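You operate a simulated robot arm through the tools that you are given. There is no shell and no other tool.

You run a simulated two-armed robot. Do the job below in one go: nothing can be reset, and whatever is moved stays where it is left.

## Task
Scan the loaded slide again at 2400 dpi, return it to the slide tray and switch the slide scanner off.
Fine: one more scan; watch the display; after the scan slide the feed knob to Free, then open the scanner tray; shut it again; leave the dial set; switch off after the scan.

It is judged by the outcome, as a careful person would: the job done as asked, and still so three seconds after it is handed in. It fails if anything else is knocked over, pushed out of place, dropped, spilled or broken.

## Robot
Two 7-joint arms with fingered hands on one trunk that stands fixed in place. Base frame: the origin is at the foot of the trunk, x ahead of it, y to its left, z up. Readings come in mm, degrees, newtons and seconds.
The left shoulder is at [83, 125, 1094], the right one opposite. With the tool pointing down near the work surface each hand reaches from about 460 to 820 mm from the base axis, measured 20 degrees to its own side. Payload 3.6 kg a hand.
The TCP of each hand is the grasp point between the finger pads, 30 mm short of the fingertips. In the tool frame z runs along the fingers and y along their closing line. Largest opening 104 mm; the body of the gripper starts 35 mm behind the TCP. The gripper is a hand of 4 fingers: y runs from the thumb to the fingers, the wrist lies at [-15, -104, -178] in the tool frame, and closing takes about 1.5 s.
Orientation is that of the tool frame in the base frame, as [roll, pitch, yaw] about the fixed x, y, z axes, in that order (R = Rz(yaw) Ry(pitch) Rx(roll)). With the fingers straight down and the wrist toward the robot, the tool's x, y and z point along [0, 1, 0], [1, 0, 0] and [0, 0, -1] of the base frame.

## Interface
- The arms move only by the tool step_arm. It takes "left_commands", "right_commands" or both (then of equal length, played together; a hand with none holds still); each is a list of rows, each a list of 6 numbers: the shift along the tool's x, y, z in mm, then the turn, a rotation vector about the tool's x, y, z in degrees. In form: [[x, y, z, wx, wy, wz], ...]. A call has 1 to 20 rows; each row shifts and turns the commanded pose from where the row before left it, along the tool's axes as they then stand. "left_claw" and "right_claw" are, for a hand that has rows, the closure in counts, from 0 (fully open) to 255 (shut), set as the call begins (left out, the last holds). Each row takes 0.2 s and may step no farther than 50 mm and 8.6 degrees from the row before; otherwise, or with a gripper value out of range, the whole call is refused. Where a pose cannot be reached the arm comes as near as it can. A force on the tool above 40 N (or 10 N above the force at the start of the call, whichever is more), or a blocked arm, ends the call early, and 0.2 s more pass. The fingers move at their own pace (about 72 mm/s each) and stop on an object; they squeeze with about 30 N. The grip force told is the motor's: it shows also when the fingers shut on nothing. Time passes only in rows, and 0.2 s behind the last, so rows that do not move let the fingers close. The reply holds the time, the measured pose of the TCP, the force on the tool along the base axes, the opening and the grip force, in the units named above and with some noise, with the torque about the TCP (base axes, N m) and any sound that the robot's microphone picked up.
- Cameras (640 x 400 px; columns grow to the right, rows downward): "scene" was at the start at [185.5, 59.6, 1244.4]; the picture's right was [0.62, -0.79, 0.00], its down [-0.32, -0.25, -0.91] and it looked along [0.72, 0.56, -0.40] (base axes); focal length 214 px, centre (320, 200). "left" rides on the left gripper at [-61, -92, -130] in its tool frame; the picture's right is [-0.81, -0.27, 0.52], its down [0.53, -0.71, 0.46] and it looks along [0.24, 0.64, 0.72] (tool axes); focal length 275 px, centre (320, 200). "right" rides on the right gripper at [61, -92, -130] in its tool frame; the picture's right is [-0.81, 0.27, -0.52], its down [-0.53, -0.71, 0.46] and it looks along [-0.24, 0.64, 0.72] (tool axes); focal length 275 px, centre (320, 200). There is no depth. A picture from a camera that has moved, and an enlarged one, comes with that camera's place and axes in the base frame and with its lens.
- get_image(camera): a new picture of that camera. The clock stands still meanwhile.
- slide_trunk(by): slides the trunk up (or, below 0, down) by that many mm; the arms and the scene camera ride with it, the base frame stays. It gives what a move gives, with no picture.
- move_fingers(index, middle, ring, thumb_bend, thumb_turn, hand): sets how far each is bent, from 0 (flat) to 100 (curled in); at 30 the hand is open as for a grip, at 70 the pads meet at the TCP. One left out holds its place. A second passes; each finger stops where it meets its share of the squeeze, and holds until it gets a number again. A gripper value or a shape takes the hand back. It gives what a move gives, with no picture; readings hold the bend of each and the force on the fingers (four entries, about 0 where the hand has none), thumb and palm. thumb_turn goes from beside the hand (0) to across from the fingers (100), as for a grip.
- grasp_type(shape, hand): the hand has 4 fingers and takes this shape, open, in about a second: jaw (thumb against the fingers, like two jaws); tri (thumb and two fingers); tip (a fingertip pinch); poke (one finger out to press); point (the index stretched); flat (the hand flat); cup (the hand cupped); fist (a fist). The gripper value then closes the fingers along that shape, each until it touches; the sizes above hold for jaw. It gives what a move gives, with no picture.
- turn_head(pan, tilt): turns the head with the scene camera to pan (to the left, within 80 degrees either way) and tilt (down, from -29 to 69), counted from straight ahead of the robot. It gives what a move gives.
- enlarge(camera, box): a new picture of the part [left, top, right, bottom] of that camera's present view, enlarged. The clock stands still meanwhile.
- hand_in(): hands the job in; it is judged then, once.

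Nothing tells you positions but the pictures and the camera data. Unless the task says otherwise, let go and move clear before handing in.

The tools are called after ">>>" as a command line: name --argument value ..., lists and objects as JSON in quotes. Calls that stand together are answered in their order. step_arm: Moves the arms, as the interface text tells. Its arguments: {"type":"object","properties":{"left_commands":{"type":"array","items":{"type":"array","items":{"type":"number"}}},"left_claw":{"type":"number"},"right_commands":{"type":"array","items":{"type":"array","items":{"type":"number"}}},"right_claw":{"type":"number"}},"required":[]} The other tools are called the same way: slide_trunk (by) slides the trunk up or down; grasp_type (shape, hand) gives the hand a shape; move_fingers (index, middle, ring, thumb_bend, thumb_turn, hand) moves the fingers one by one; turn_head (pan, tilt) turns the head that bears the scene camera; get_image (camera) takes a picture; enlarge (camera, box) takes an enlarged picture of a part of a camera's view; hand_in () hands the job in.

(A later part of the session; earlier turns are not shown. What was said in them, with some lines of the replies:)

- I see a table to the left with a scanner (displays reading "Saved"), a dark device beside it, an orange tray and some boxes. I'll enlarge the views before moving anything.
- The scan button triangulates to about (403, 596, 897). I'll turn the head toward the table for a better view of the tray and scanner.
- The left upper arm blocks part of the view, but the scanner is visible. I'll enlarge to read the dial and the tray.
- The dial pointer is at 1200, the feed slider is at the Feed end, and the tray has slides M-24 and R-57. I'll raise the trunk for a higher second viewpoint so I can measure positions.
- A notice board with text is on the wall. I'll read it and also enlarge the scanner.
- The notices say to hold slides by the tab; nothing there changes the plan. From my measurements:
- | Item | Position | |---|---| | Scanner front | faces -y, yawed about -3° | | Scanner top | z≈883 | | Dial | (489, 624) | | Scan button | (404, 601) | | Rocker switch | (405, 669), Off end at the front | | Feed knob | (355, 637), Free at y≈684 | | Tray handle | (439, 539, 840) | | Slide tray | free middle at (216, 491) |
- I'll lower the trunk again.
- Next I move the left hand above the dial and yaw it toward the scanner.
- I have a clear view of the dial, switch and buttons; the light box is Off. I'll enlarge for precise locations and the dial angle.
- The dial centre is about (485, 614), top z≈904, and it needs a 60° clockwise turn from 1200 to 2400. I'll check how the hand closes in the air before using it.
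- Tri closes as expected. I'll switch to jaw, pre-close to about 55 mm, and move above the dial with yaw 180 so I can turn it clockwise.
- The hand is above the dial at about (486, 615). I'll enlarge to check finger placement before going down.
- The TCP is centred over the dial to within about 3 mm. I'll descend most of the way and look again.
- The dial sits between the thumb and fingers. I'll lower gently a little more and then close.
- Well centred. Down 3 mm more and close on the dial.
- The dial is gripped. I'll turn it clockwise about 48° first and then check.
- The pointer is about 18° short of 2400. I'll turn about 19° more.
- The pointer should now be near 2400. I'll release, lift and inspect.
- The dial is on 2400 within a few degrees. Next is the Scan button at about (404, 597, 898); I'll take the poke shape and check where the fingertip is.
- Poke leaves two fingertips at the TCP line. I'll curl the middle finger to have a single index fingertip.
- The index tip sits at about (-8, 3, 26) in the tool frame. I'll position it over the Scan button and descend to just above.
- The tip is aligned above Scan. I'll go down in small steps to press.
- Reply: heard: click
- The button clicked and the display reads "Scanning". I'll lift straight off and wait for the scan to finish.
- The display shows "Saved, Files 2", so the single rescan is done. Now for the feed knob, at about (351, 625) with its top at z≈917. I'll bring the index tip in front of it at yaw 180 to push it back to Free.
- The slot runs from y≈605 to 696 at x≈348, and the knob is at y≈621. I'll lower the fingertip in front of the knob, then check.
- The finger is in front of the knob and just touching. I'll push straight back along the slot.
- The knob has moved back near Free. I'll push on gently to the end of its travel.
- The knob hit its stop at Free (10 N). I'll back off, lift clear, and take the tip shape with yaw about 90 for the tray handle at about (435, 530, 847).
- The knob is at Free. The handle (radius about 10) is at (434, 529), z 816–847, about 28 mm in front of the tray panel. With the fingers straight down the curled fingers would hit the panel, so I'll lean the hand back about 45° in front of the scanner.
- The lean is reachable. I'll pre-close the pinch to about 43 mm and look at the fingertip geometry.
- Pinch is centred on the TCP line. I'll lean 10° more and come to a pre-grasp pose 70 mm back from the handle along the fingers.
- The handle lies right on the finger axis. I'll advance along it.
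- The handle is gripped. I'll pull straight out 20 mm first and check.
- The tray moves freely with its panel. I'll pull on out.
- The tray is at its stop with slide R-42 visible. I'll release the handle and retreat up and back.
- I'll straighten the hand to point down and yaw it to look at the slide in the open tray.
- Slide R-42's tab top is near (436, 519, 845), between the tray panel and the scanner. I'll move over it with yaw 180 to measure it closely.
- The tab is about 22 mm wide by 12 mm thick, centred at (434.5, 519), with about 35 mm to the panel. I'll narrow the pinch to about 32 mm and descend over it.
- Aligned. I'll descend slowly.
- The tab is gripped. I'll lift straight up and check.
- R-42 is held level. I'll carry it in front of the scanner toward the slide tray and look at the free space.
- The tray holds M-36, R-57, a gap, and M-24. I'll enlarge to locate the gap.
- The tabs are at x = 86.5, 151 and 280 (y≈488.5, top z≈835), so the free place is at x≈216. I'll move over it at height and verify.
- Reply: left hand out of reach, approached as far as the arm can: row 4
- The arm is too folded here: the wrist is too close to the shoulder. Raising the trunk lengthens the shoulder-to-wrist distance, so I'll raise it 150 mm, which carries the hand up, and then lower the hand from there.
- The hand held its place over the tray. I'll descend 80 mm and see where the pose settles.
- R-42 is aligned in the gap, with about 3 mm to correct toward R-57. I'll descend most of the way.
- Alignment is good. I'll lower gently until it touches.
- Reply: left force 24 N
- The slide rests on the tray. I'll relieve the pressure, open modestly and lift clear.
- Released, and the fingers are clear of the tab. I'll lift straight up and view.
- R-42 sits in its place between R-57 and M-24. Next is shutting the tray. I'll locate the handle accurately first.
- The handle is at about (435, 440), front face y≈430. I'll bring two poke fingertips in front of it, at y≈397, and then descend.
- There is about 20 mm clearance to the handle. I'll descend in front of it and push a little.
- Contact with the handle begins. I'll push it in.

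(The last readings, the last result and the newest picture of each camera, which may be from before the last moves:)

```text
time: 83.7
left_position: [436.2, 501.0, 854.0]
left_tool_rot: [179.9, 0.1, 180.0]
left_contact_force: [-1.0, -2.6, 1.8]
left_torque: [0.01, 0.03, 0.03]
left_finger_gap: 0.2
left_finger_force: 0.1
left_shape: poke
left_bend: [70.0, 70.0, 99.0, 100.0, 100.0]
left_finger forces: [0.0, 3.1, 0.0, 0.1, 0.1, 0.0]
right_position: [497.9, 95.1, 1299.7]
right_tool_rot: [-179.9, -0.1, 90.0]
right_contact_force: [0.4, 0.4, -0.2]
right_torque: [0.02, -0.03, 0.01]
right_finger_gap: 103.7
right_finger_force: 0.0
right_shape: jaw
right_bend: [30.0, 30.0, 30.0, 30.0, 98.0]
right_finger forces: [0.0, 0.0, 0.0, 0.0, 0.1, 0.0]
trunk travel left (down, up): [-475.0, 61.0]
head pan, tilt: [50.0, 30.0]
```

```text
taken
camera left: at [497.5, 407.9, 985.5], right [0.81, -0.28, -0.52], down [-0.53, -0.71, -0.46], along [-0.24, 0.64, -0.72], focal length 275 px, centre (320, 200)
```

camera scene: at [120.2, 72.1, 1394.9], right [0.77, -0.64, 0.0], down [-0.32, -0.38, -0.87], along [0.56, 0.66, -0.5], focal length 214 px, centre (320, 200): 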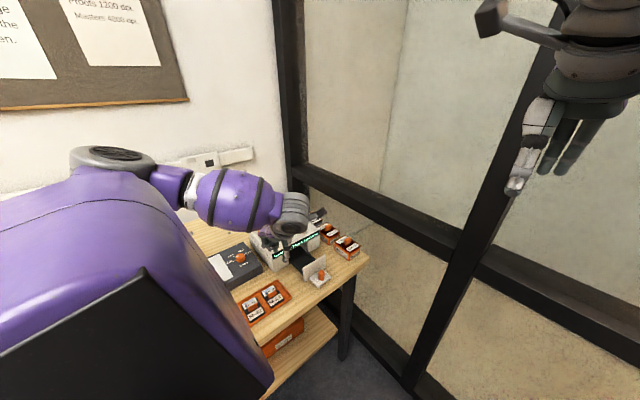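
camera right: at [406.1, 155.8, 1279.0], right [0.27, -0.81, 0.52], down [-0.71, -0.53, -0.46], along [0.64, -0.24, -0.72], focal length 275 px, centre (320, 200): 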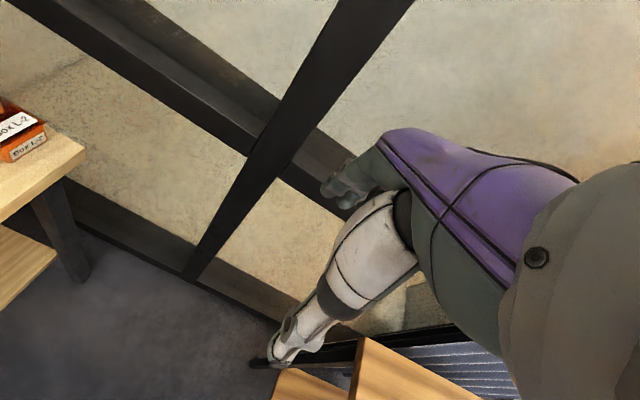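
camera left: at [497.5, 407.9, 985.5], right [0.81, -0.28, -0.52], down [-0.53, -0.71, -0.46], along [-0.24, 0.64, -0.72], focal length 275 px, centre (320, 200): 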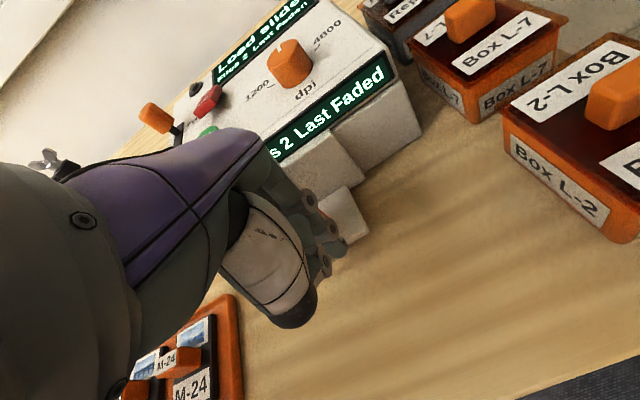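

>>> step_arm --left_commands '[[0, 1.5, 0, 0, 0, 0], [0, 1.5, 0, 0, 0, 0], [0, 1, 0, 0, 0, 0]]'

>>> enlarge --camera "left" --box '[230, 60, 430, 260]'

```text
time: 84.5
left_position: [436.8, 505.0, 854.8]
left_tool_rot: [179.9, 0.0, -179.9]
left_contact_force: [-1.3, -5.9, 3.1]
left_torque: [0.0, 0.05, 0.05]
left_finger_gap: 0.0
left_finger_force: 0.0
left_shape: poke
left_bend: [70.0, 70.0, 99.0, 100.0, 100.0]
left_finger forces: [0.1, 5.6, 0.0, 0.0, 0.0, 0.1]
right_position: [497.8, 94.0, 1299.5]
right_tool_rot: [-179.9, 0.0, 90.1]
right_contact_force: [1.0, -0.1, 0.0]
right_torque: [-0.01, 0.01, -0.02]
right_finger_gap: 103.5
right_finger_force: 0.1
right_shape: jaw
right_bend: [30.0, 30.0, 30.0, 30.0, 98.0]
right_finger forces: [0.1, 0.0, 0.1, 0.0, 0.1, 0.1]
trunk travel left (down, up): [-475.0, 61.0]
head pan, tilt: [50.0, 30.0]
```

```text
2.00 times, centred on (330, 160) of left
camera zoom: at [497.1, 411.2, 985.5], right [0.81, -0.27, -0.52], down [-0.53, -0.71, -0.46], along [-0.24, 0.65, -0.72], focal length 551 px, centre (300, 280)
```

zoom: 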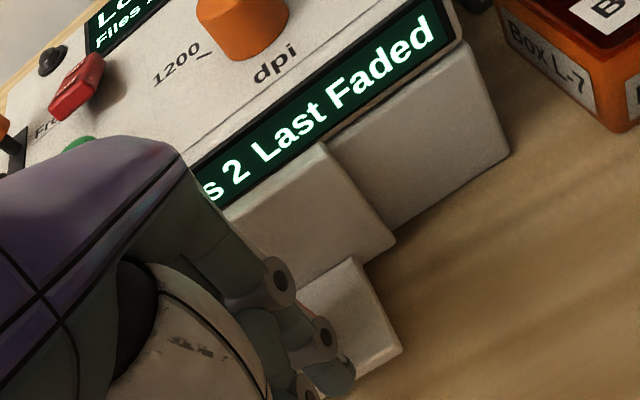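

The panel looks seated against the scanner (front at y≈558, as at the start). I'll back off, lift and check from above.

>>> step_arm --left_commands '[[0, -10, 0, 0, 0, 0], [0, -15, -5, 0, 0, 0], [0, -10, -25, 0, 0, 0], [0, 0, -35, 0, 0, 0], [0, 0, -40, 0, 0, 0], [20, 0, -20, 0, 0, 0], [30, 0, 0, 0, 0, 0]]'

>>> get_image --camera "left"

>>> get_image --camera "scene"

```text
time: 86.1
left_position: [387.0, 469.3, 979.8]
left_tool_rot: [-180.0, 0.0, -179.9]
left_contact_force: [0.2, 0.4, -0.6]
left_torque: [0.0, -0.02, 0.01]
left_finger_gap: 0.1
left_finger_force: 0.0
left_shape: poke
left_bend: [70.0, 70.0, 99.0, 100.0, 100.0]
left_finger forces: [0.0, 0.1, 0.1, 0.0, 0.1, 0.0]
right_position: [497.0, 94.5, 1299.2]
right_tool_rot: [179.9, 0.1, 90.1]
right_contact_force: [-0.4, -0.2, -0.3]
right_torque: [-0.03, 0.01, -0.01]
right_finger_gap: 103.5
right_finger_force: 0.0
right_shape: jaw
right_bend: [30.0, 30.0, 30.0, 30.0, 98.0]
right_finger forces: [0.0, 0.0, 0.0, 0.1, 0.0, 0.0]
trunk travel left (down, up): [-475.0, 61.0]
head pan, tilt: [50.0, 30.0]
```

```text
taken
camera left: at [447.4, 377.3, 1111.3], right [0.81, -0.27, -0.52], down [-0.53, -0.71, -0.46], along [-0.25, 0.64, -0.72], focal length 275 px, centre (320, 200)
```

left: 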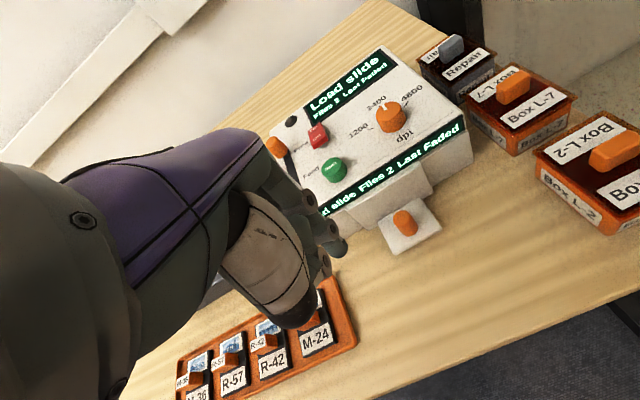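

```text
taken
camera scene: at [118.7, 72.0, 1395.1], right [0.77, -0.64, 0.0], down [-0.32, -0.38, -0.87], along [0.56, 0.66, -0.5], focal length 214 px, centre (320, 200)
```

scene: 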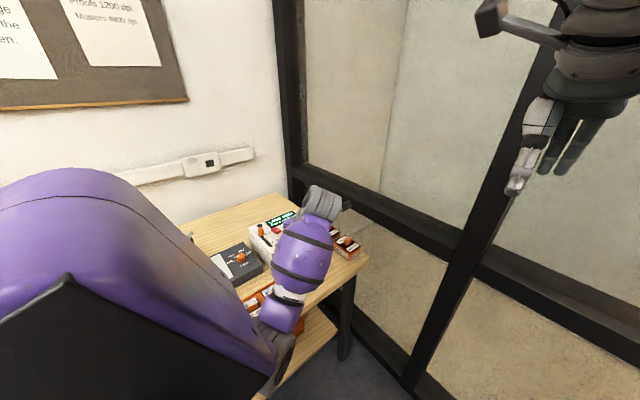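

>>> enlarge --camera "left" --box '[300, 120, 480, 260]'

>>> enlarge --camera "left" --box '[150, 260, 370, 400]'

>>> enlarge --camera "scene" --box '[200, 190, 370, 390]'

```text
2.86 times, centred on (390, 190) of left
camera zoom: at [447.4, 377.3, 1111.3], right [0.81, -0.27, -0.52], down [-0.53, -0.71, -0.46], along [-0.25, 0.64, -0.72], focal length 786 px, centre (120, 229)
```

zoom: 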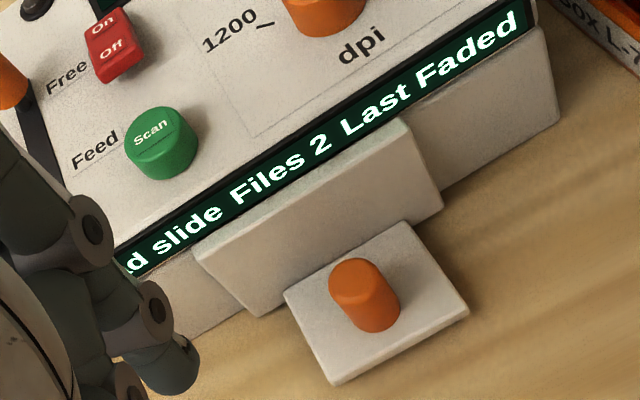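

```text
2.86 times, centred on (260, 330) of left
camera zoom: at [447.4, 377.3, 1111.3], right [0.81, -0.27, -0.52], down [-0.53, -0.71, -0.46], along [-0.25, 0.64, -0.72], focal length 786 px, centre (491, -171)
```

zoom: 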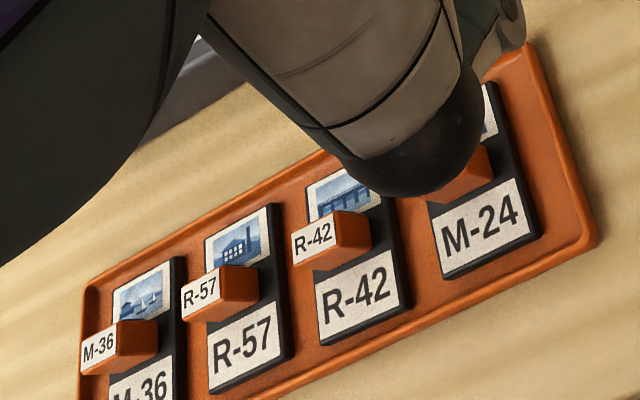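

```text
2.00 times, centred on (285, 290) of scene
camera zoom: at [118.7, 72.0, 1395.1], right [0.77, -0.64, 0.0], down [-0.32, -0.38, -0.87], along [0.56, 0.66, -0.5], focal length 429 px, centre (390, 20)
```

zoom: 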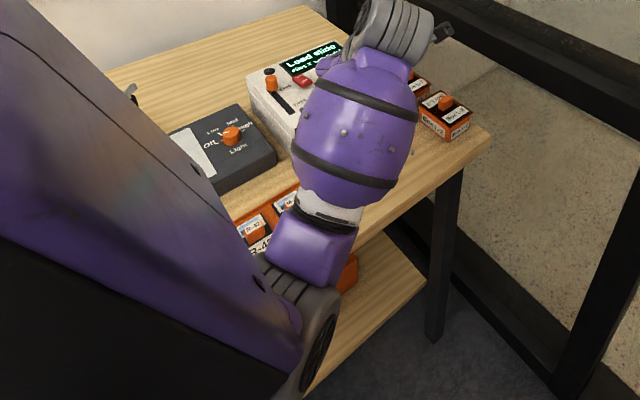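

R-42 sits flat with its neighbours undisturbed, and the tray looks shut. Next is the rocker's Off end at about (402.5, 654, 902). I'll curl the middle finger and move above the switch.

>>> move_fingers --hand "left" --middle 100 --index 70

>>> step_arm --left_commands '[[0, 0, -5, 0, 0, 7], [0, 0, 0, 0, 0, 7], [0, 0, 0, 0, 0, 7], [0, 0, 0, 0, 0, 7], [0, 0, 0, 0, 0, 7], [20.1, 31.1, 0, 0, 0, 0], [20.1, 31.1, 0, 0, 0, 0], [20.1, 31.1, 0, 0, 0, 0], [20.1, 31.1, 0, 0, 0, 0], [20.1, 31.1, 0, 0, 0, 0], [0, 0, 0, 0, 0, 0]]'

>>> get_image --camera "left"

>>> get_image --camera "scene"

```text
time: 87.1
left_position: [385.2, 469.4, 980.4]
left_tool_rot: [180.0, 0.0, -180.0]
left_contact_force: [-0.8, -0.2, -0.3]
left_torque: [-0.02, -0.01, 0.0]
left_finger_gap: 31.4
left_finger_force: 0.0
left_shape: fingers
left_bend: [70.0, 100.0, 99.0, 100.0, 100.0]
left_finger forces: [0.0, 0.0, 0.0, 0.1, 0.1, 0.0]
right_position: [497.5, 95.7, 1299.2]
right_tool_rot: [180.0, -0.1, 90.0]
right_contact_force: [0.0, 0.9, 0.1]
right_torque: [0.0, 0.0, 0.0]
right_finger_gap: 103.7
right_finger_force: 0.0
right_shape: jaw
right_bend: [30.0, 30.0, 30.0, 30.0, 98.0]
right_finger forces: [0.0, 0.1, 0.0, 0.0, 0.0, 0.1]
trunk travel left (down, up): [-475.0, 61.0]
head pan, tilt: [50.0, 30.0]
```

```text
time: 89.5
left_position: [391.1, 654.6, 986.4]
left_tool_rot: [179.8, 0.0, 145.0]
left_contact_force: [0.1, -0.3, 0.6]
left_torque: [-0.01, -0.01, 0.02]
left_finger_gap: 31.3
left_finger_force: 0.0
left_shape: fingers
left_bend: [70.0, 100.0, 99.0, 100.0, 100.0]
left_finger forces: [0.0, 0.1, 0.0, 0.0, 0.0, 0.0]
right_position: [497.4, 95.1, 1300.3]
right_tool_rot: [180.0, 0.0, 90.0]
right_contact_force: [-0.5, -0.1, 0.1]
right_torque: [0.0, -0.03, 0.01]
right_finger_gap: 103.8
right_finger_force: 0.1
right_shape: jaw
right_bend: [30.0, 30.0, 30.0, 30.0, 98.0]
right_finger forces: [0.0, 0.0, 0.1, 0.0, 0.0, 0.0]
trunk travel left (down, up): [-475.0, 61.0]
head pan, tilt: [50.0, 30.0]
```

```text
taken
camera left: at [390.6, 542.9, 1116.5], right [0.51, -0.69, -0.52], down [-0.85, -0.28, -0.46], along [0.17, 0.67, -0.72], focal length 275 px, centre (320, 200)
```

left: 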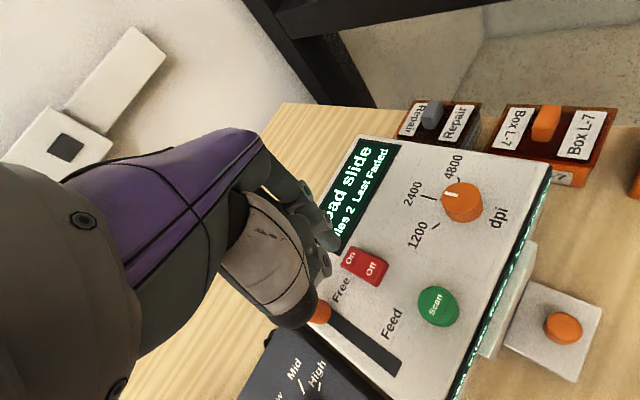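

```text
taken
camera scene: at [119.4, 71.4, 1395.0], right [0.77, -0.64, 0.0], down [-0.32, -0.38, -0.87], along [0.56, 0.66, -0.5], focal length 214 px, centre (320, 200)
```

scene: 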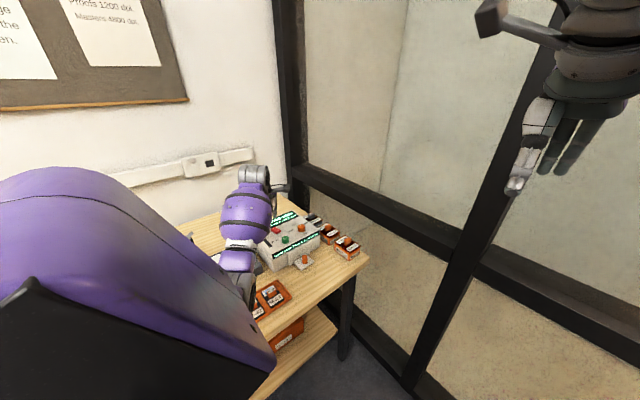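

>>> enlarge --camera "left" --box '[290, 220, 450, 340]'

>>> enlarge --camera "scene" --box '[200, 150, 340, 330]'

```text
3.33 times, centred on (370, 280) of left
camera zoom: at [390.6, 542.9, 1116.5], right [0.51, -0.69, -0.52], down [-0.85, -0.28, -0.46], along [0.17, 0.67, -0.72], focal length 918 px, centre (153, -67)
```

zoom: 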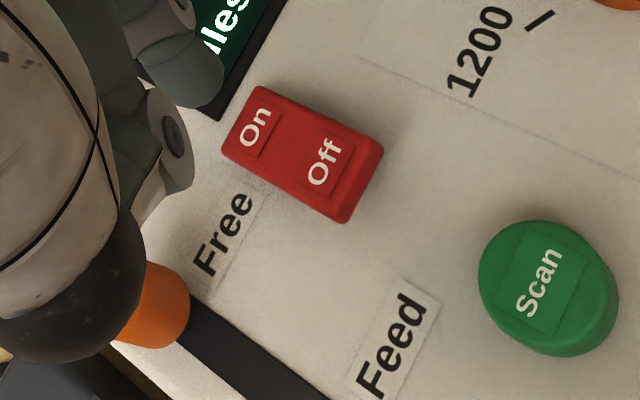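

```text
2.22 times, centred on (270, 240) of scene
camera zoom: at [119.4, 71.4, 1395.0], right [0.77, -0.64, 0.0], down [-0.32, -0.38, -0.87], along [0.56, 0.66, -0.5], focal length 477 px, centre (431, 111)
```

zoom: 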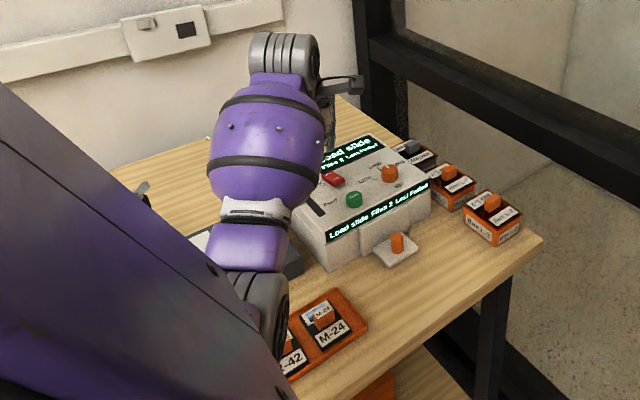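

At this yaw the curled fingers could touch the feed knob, so I'll turn to yaw 100 to keep everything clear of it.

>>> step_arm --left_commands '[[0, 0, 0, 0, 0, 7.5], [0, 0, 0, 0, 0, 7.5], [0, 0, 0, 0, 0, 7.5], [0, 0, 0, 0, 0, 7.5], [0, 0, 0, 0, 0, 7.5], [0, 0, 0, 0, 0, 7.5], [2.5, 7.3, 15, 0, 0, 0], [0, 0, 0, 0, 0, 0]]'

>>> enlarge --camera "left" --box '[240, 170, 440, 330]'

>>> enlarge --camera "scene" --box '[210, 170, 330, 270]'

```text
time: 91.3
left_position: [399.4, 658.1, 969.7]
left_tool_rot: [-179.9, 0.0, 100.1]
left_contact_force: [0.0, -1.6, 0.8]
left_torque: [0.0, -0.01, -0.01]
left_finger_gap: 31.4
left_finger_force: 0.1
left_shape: fingers
left_bend: [70.0, 100.0, 99.0, 100.0, 100.0]
left_finger forces: [0.0, 0.0, 0.0, 0.1, 0.0, 0.1]
right_position: [497.0, 95.1, 1300.0]
right_tool_rot: [180.0, 0.1, 90.0]
right_contact_force: [-0.2, 0.1, -0.4]
right_torque: [0.0, -0.02, 0.02]
right_finger_gap: 103.5
right_finger_force: 0.1
right_shape: jaw
right_bend: [30.0, 30.0, 30.0, 30.0, 98.0]
right_finger forces: [0.0, 0.0, 0.1, 0.1, 0.0, 0.0]
trunk travel left (down, up): [-475.0, 61.0]
head pan, tilt: [50.0, 30.0]
```

```text
2.50 times, centred on (340, 250) of left
camera zoom: at [320.0, 581.2, 1099.9], right [-0.13, -0.85, -0.52], down [-0.79, 0.4, -0.46], along [0.59, 0.35, -0.72], focal length 688 px, centre (270, 75)
```

zoom: 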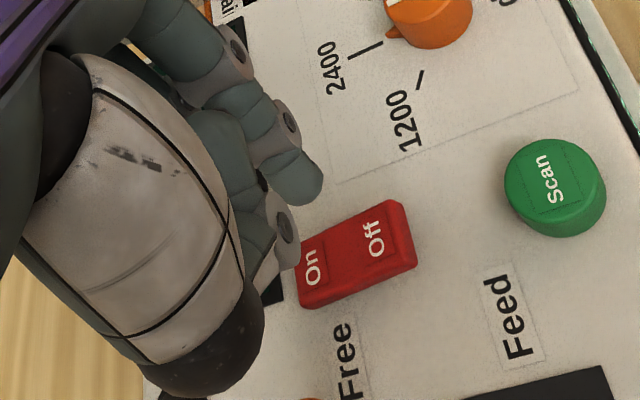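

```text
4.00 times, centred on (270, 220) of scene
camera zoom: at [119.2, 71.6, 1395.1], right [0.77, -0.64, 0.0], down [-0.32, -0.38, -0.87], along [0.56, 0.66, -0.5], focal length 858 px, centre (520, 120)
```

zoom: 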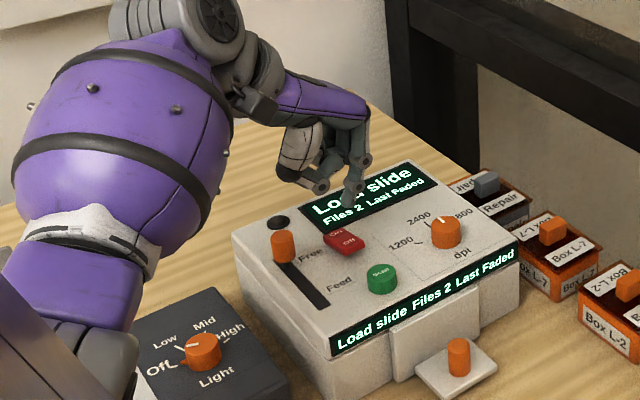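

The fingertip projects straight onto the "Off" label. I'll descend and press.

>>> step_arm --left_commands '[[0, 0, 15, 0, 0, 0], [0, 0, 12, 0, 0, 0], [0, 0, 6, 0, 0, 0]]'

>>> enlarge --camera "left" --box '[240, 170, 440, 330]'

>>> enlarge --camera "scene" --box '[250, 190, 310, 240]'

```text
time: 92.1
left_position: [399.5, 657.5, 937.5]
left_tool_rot: [180.0, -0.1, 100.0]
left_contact_force: [0.5, -1.0, 0.2]
left_torque: [0.03, -0.02, -0.02]
left_finger_gap: 31.4
left_finger_force: 0.1
left_shape: fingers
left_bend: [70.0, 100.0, 99.0, 100.0, 100.0]
left_finger forces: [0.0, 0.1, 0.0, 0.0, 0.0, 0.0]
right_position: [497.2, 94.4, 1299.8]
right_tool_rot: [179.9, 0.0, 89.9]
right_contact_force: [-1.1, -0.2, -0.3]
right_torque: [0.01, 0.01, -0.01]
right_finger_gap: 103.5
right_finger_force: 0.0
right_shape: jaw
right_bend: [30.0, 30.0, 30.0, 30.0, 98.0]
right_finger forces: [0.0, 0.1, 0.0, 0.0, 0.0, 0.0]
trunk travel left (down, up): [-475.0, 61.0]
head pan, tilt: [50.0, 30.0]
```

```text
2.50 times, centred on (340, 250) of left
camera zoom: at [319.7, 580.8, 1066.8], right [-0.13, -0.85, -0.52], down [-0.8, 0.4, -0.46], along [0.59, 0.35, -0.72], focal length 688 px, centre (270, 75)
```

zoom: 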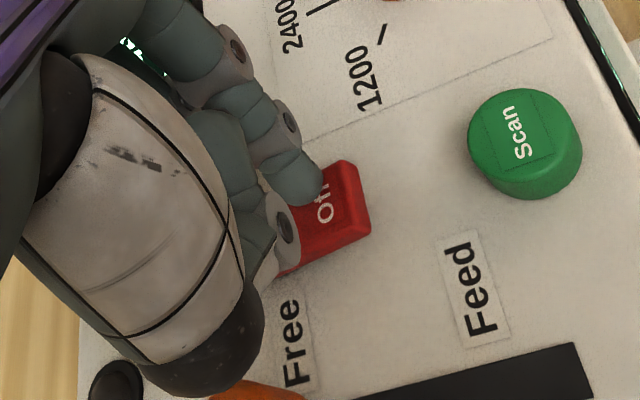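

```text
8.00 times, centred on (280, 215) of scene
camera zoom: at [119.4, 71.8, 1395.0], right [0.77, -0.64, 0.0], down [-0.32, -0.38, -0.87], along [0.56, 0.66, -0.5], focal length 1716 px, centre (640, 80)
```

zoom: 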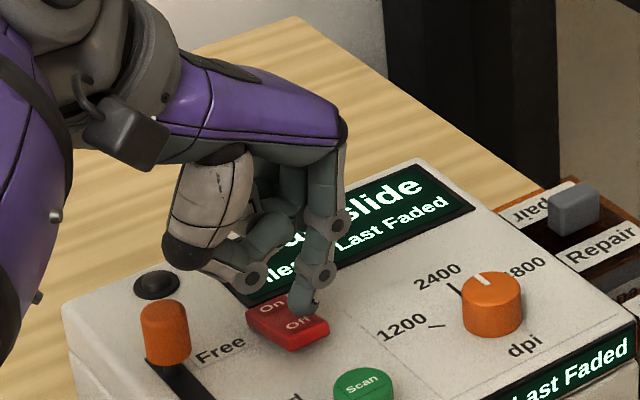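

The tip is just above Off. I'll shift 4 mm toward the Off end and press down.

>>> step_arm --left_commands '[[-3.6, -2.4, 0, 0, 0, 0], [0, 0, 4, 0, 0, 0], [0, 0, 3, 0, 0, 0], [0, 0, 3, 0, 0, 0]]'

>>> enlarge --camera "scene" --box '[240, 180, 330, 260]'

>>> enlarge --camera "left" --box '[240, 170, 440, 330]'

```text
time: 93.1
left_position: [398.6, 653.5, 930.1]
left_tool_rot: [179.5, -0.1, 100.1]
left_contact_force: [2.5, 1.4, 12.3]
left_torque: [-0.01, -0.18, 0.01]
left_finger_gap: 30.0
left_finger_force: 6.0
left_shape: fingers
left_bend: [70.0, 100.0, 99.0, 100.0, 100.0]
left_finger forces: [11.6, 0.0, 0.0, 0.0, 0.1, 0.0]
right_position: [496.1, 93.1, 1300.0]
right_tool_rot: [179.8, -0.1, 90.0]
right_contact_force: [0.1, 0.6, 0.4]
right_torque: [-0.02, 0.01, -0.01]
right_finger_gap: 103.7
right_finger_force: 0.1
right_shape: jaw
right_bend: [30.0, 30.0, 30.0, 30.0, 98.0]
right_finger forces: [0.0, 0.1, 0.1, 0.1, 0.0, 0.0]
trunk travel left (down, up): [-475.0, 61.0]
head pan, tilt: [50.0, 30.0]
```

```text
5.00 times, centred on (285, 220) of scene
camera zoom: at [118.8, 70.7, 1395.3], right [0.77, -0.64, 0.0], down [-0.32, -0.38, -0.87], along [0.56, 0.66, -0.5], focal length 1072 px, centre (495, 100)
```

zoom: 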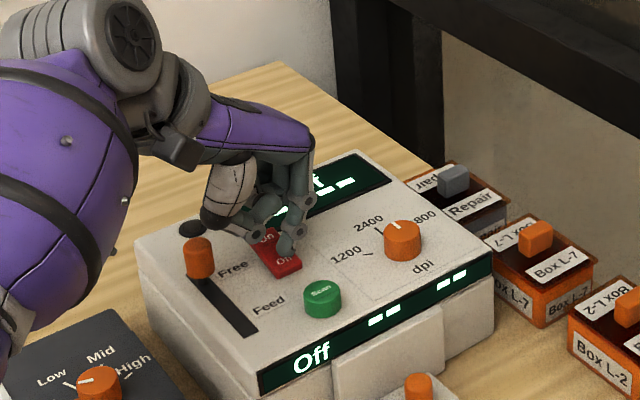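

```text
2.50 times, centred on (340, 250) of left
camera zoom: at [318.7, 576.6, 1059.6], right [-0.13, -0.84, -0.52], down [-0.79, 0.4, -0.46], along [0.6, 0.36, -0.72], focal length 688 px, centre (270, 75)
```

zoom: 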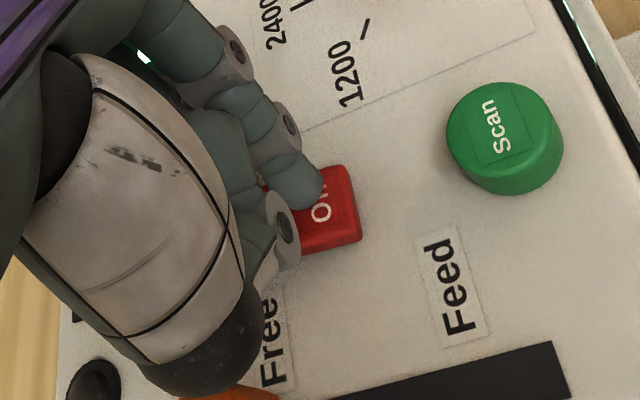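

The display now shows "Off". I'll lift straight up and move clear toward the starting pose.

>>> step_arm --left_commands '[[0, 0, -15, 0, 0, 0], [0, 0, -30, 0, 0, 0], [0, 0, -40, 0, 0, 0], [0, 0, -45, 0, 0, 0], [0, 0, -45, 0, 0, 0], [0, 0, -45, 0, 0, 0], [-35, 0, -30, 0, 0, 5], [-40, 0, 0, 0, 0, 5], [-45, 0, 0, 0, 0, 0], [-45, 0, 0, 0, 0, 0], [-45, 0, 0, 0, 0, 0]]'

>>> turn_head --pan 55 --tilt 40

>>> get_image --camera "scene"

>>> get_image --camera "left"

```text
time: 95.5
left_position: [407.9, 444.2, 1179.4]
left_tool_rot: [180.0, 0.0, 90.0]
left_contact_force: [-1.4, -0.6, 0.0]
left_torque: [-0.02, -0.03, 0.01]
left_finger_gap: 31.3
left_finger_force: 0.1
left_shape: fingers
left_bend: [70.0, 100.0, 99.0, 100.0, 100.0]
left_finger forces: [0.1, 0.0, 0.0, 0.1, 0.1, 0.0]
right_position: [497.4, 94.3, 1300.0]
right_tool_rot: [180.0, 0.0, 90.0]
right_contact_force: [0.3, 0.5, -1.3]
right_torque: [0.01, 0.03, -0.03]
right_finger_gap: 103.6
right_finger_force: 0.0
right_shape: jaw
right_bend: [30.0, 30.0, 30.0, 30.0, 98.0]
right_finger forces: [0.0, 0.0, 0.0, 0.0, 0.0, 0.0]
trunk travel left (down, up): [-475.0, 61.0]
head pan, tilt: [50.0, 30.0]
```

```text
time: 96.2
left_position: [408.2, 447.2, 1178.6]
left_tool_rot: [-179.9, 0.0, 90.0]
left_contact_force: [-1.2, 0.0, 0.8]
left_torque: [0.0, -0.01, 0.02]
left_finger_gap: 31.1
left_finger_force: 0.1
left_shape: fingers
left_bend: [70.0, 100.0, 99.0, 100.0, 100.0]
left_finger forces: [0.0, 0.0, 0.0, 0.0, 0.0, 0.1]
right_position: [496.4, 94.1, 1300.2]
right_tool_rot: [180.0, 0.0, 90.0]
right_contact_force: [-0.6, -0.2, 0.2]
right_torque: [0.02, 0.0, 0.02]
right_finger_gap: 103.7
right_finger_force: 0.0
right_shape: jaw
right_bend: [30.0, 30.0, 30.0, 30.0, 98.0]
right_finger forces: [0.0, 0.0, 0.0, 0.0, 0.0, 0.0]
trunk travel left (down, up): [-475.0, 61.0]
head pan, tilt: [55.0, 40.0]
```

```text
taken
camera scene: at [110.1, 72.1, 1379.7], right [0.82, -0.57, 0.0], down [-0.37, -0.53, -0.77], along [0.44, 0.63, -0.64], focal length 214 px, centre (320, 200)
```

scene: 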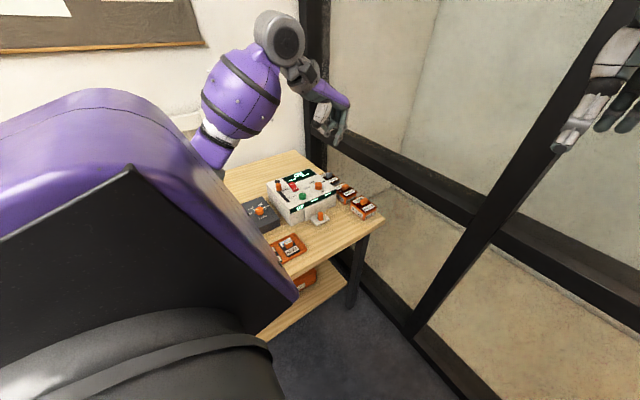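

```text
taken
camera left: at [316.8, 384.3, 1309.0], right [-0.27, -0.81, -0.52], down [-0.71, 0.53, -0.46], along [0.64, 0.24, -0.72], focal length 275 px, centre (320, 200)
```

left: 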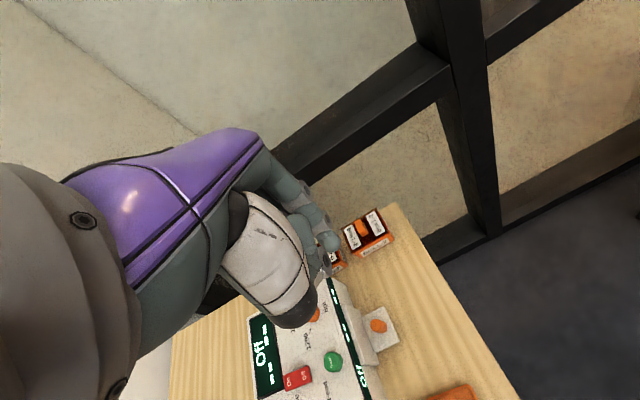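

I'll lower the trunk back to the original height for a like-for-like comparison of the tray position.

>>> slide_trunk --by -150

>>> enlarge --camera "scene" --box '[240, 130, 340, 193]'

>>> enlarge --camera "scene" --box '[200, 120, 400, 245]'

```text
time: 98.0
left_position: [406.9, 444.9, 1027.8]
left_tool_rot: [179.9, 0.0, 90.0]
left_contact_force: [0.6, 0.6, 0.5]
left_torque: [-0.01, 0.0, 0.02]
left_finger_gap: 31.3
left_finger_force: 0.1
left_shape: fingers
left_bend: [70.0, 100.0, 99.0, 100.0, 100.0]
left_finger forces: [0.0, 0.0, 0.1, 0.0, 0.1, 0.1]
right_position: [496.4, 95.8, 1150.5]
right_tool_rot: [179.9, 0.0, 90.0]
right_contact_force: [0.5, 0.5, 0.3]
right_torque: [-0.04, 0.01, 0.01]
right_finger_gap: 103.8
right_finger_force: 0.0
right_shape: jaw
right_bend: [30.0, 30.0, 30.0, 30.0, 98.0]
right_finger forces: [0.0, 0.0, 0.0, 0.1, 0.0, 0.0]
trunk travel left (down, up): [-325.0, 211.0]
head pan, tilt: [55.0, 40.0]
```

```text
6.35 times, centred on (290, 162) of scene
camera zoom: at [161.5, 72.0, 1219.3], right [0.82, -0.57, 0.0], down [-0.37, -0.53, -0.77], along [0.44, 0.63, -0.64], focal length 1362 px, centre (510, 444)
```

zoom: 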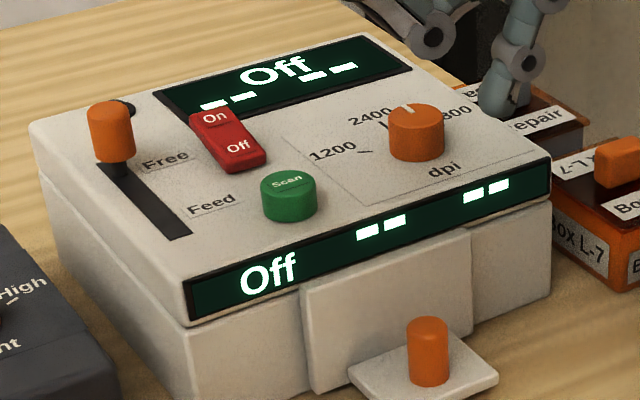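

```text
3.20 times, centred on (300, 182) of scene
camera zoom: at [161.5, 72.0, 1219.3], right [0.82, -0.57, 0.0], down [-0.37, -0.53, -0.77], along [0.44, 0.63, -0.64], focal length 686 px, centre (384, 256)
```

zoom: 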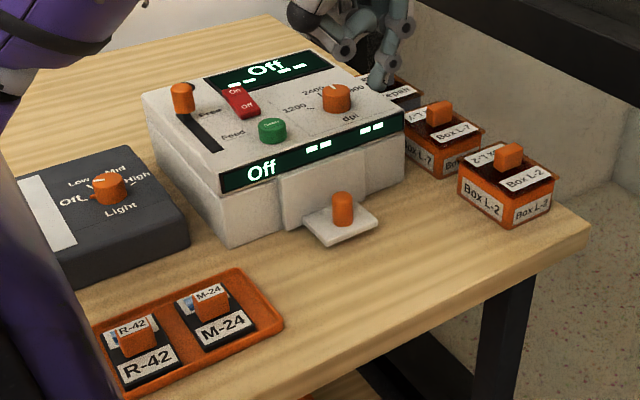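

The like-for-like view matches the start: the tray is fully shut and nothing has shifted. The scanner is Off, the dial is at 2400, the feed knob is at Free, and R-42 is back in the slide tray. Both hands are clear, so I'm handing in.

>>> hand_in

```text
The job is handed in.
```

The job is done and handed in: the loaded slide (R-42) was scanned once more at 2400 dpi, is back in the slide tray, and the scanner is off.

- **Scan:** I set the dial from 1200 to 2400 and pressed Scan once. The display went from "Scanning" to "Saved", and the file count from 1 to 2. It still read "Last Faded" after this scan, as it did before.
- **Slide:** After the scan I slid the feed knob to Free and opened the scanner tray. I lifted R-42 by its tab and set it down between R-57 and M-24.
- **Scanner:** I pushed the tray shut, and it matches its starting position in the camera view. The scanner was switched off last, with the dial left at 2400 and the feed knob at Free.

In the final view nothing else looked moved or knocked over.
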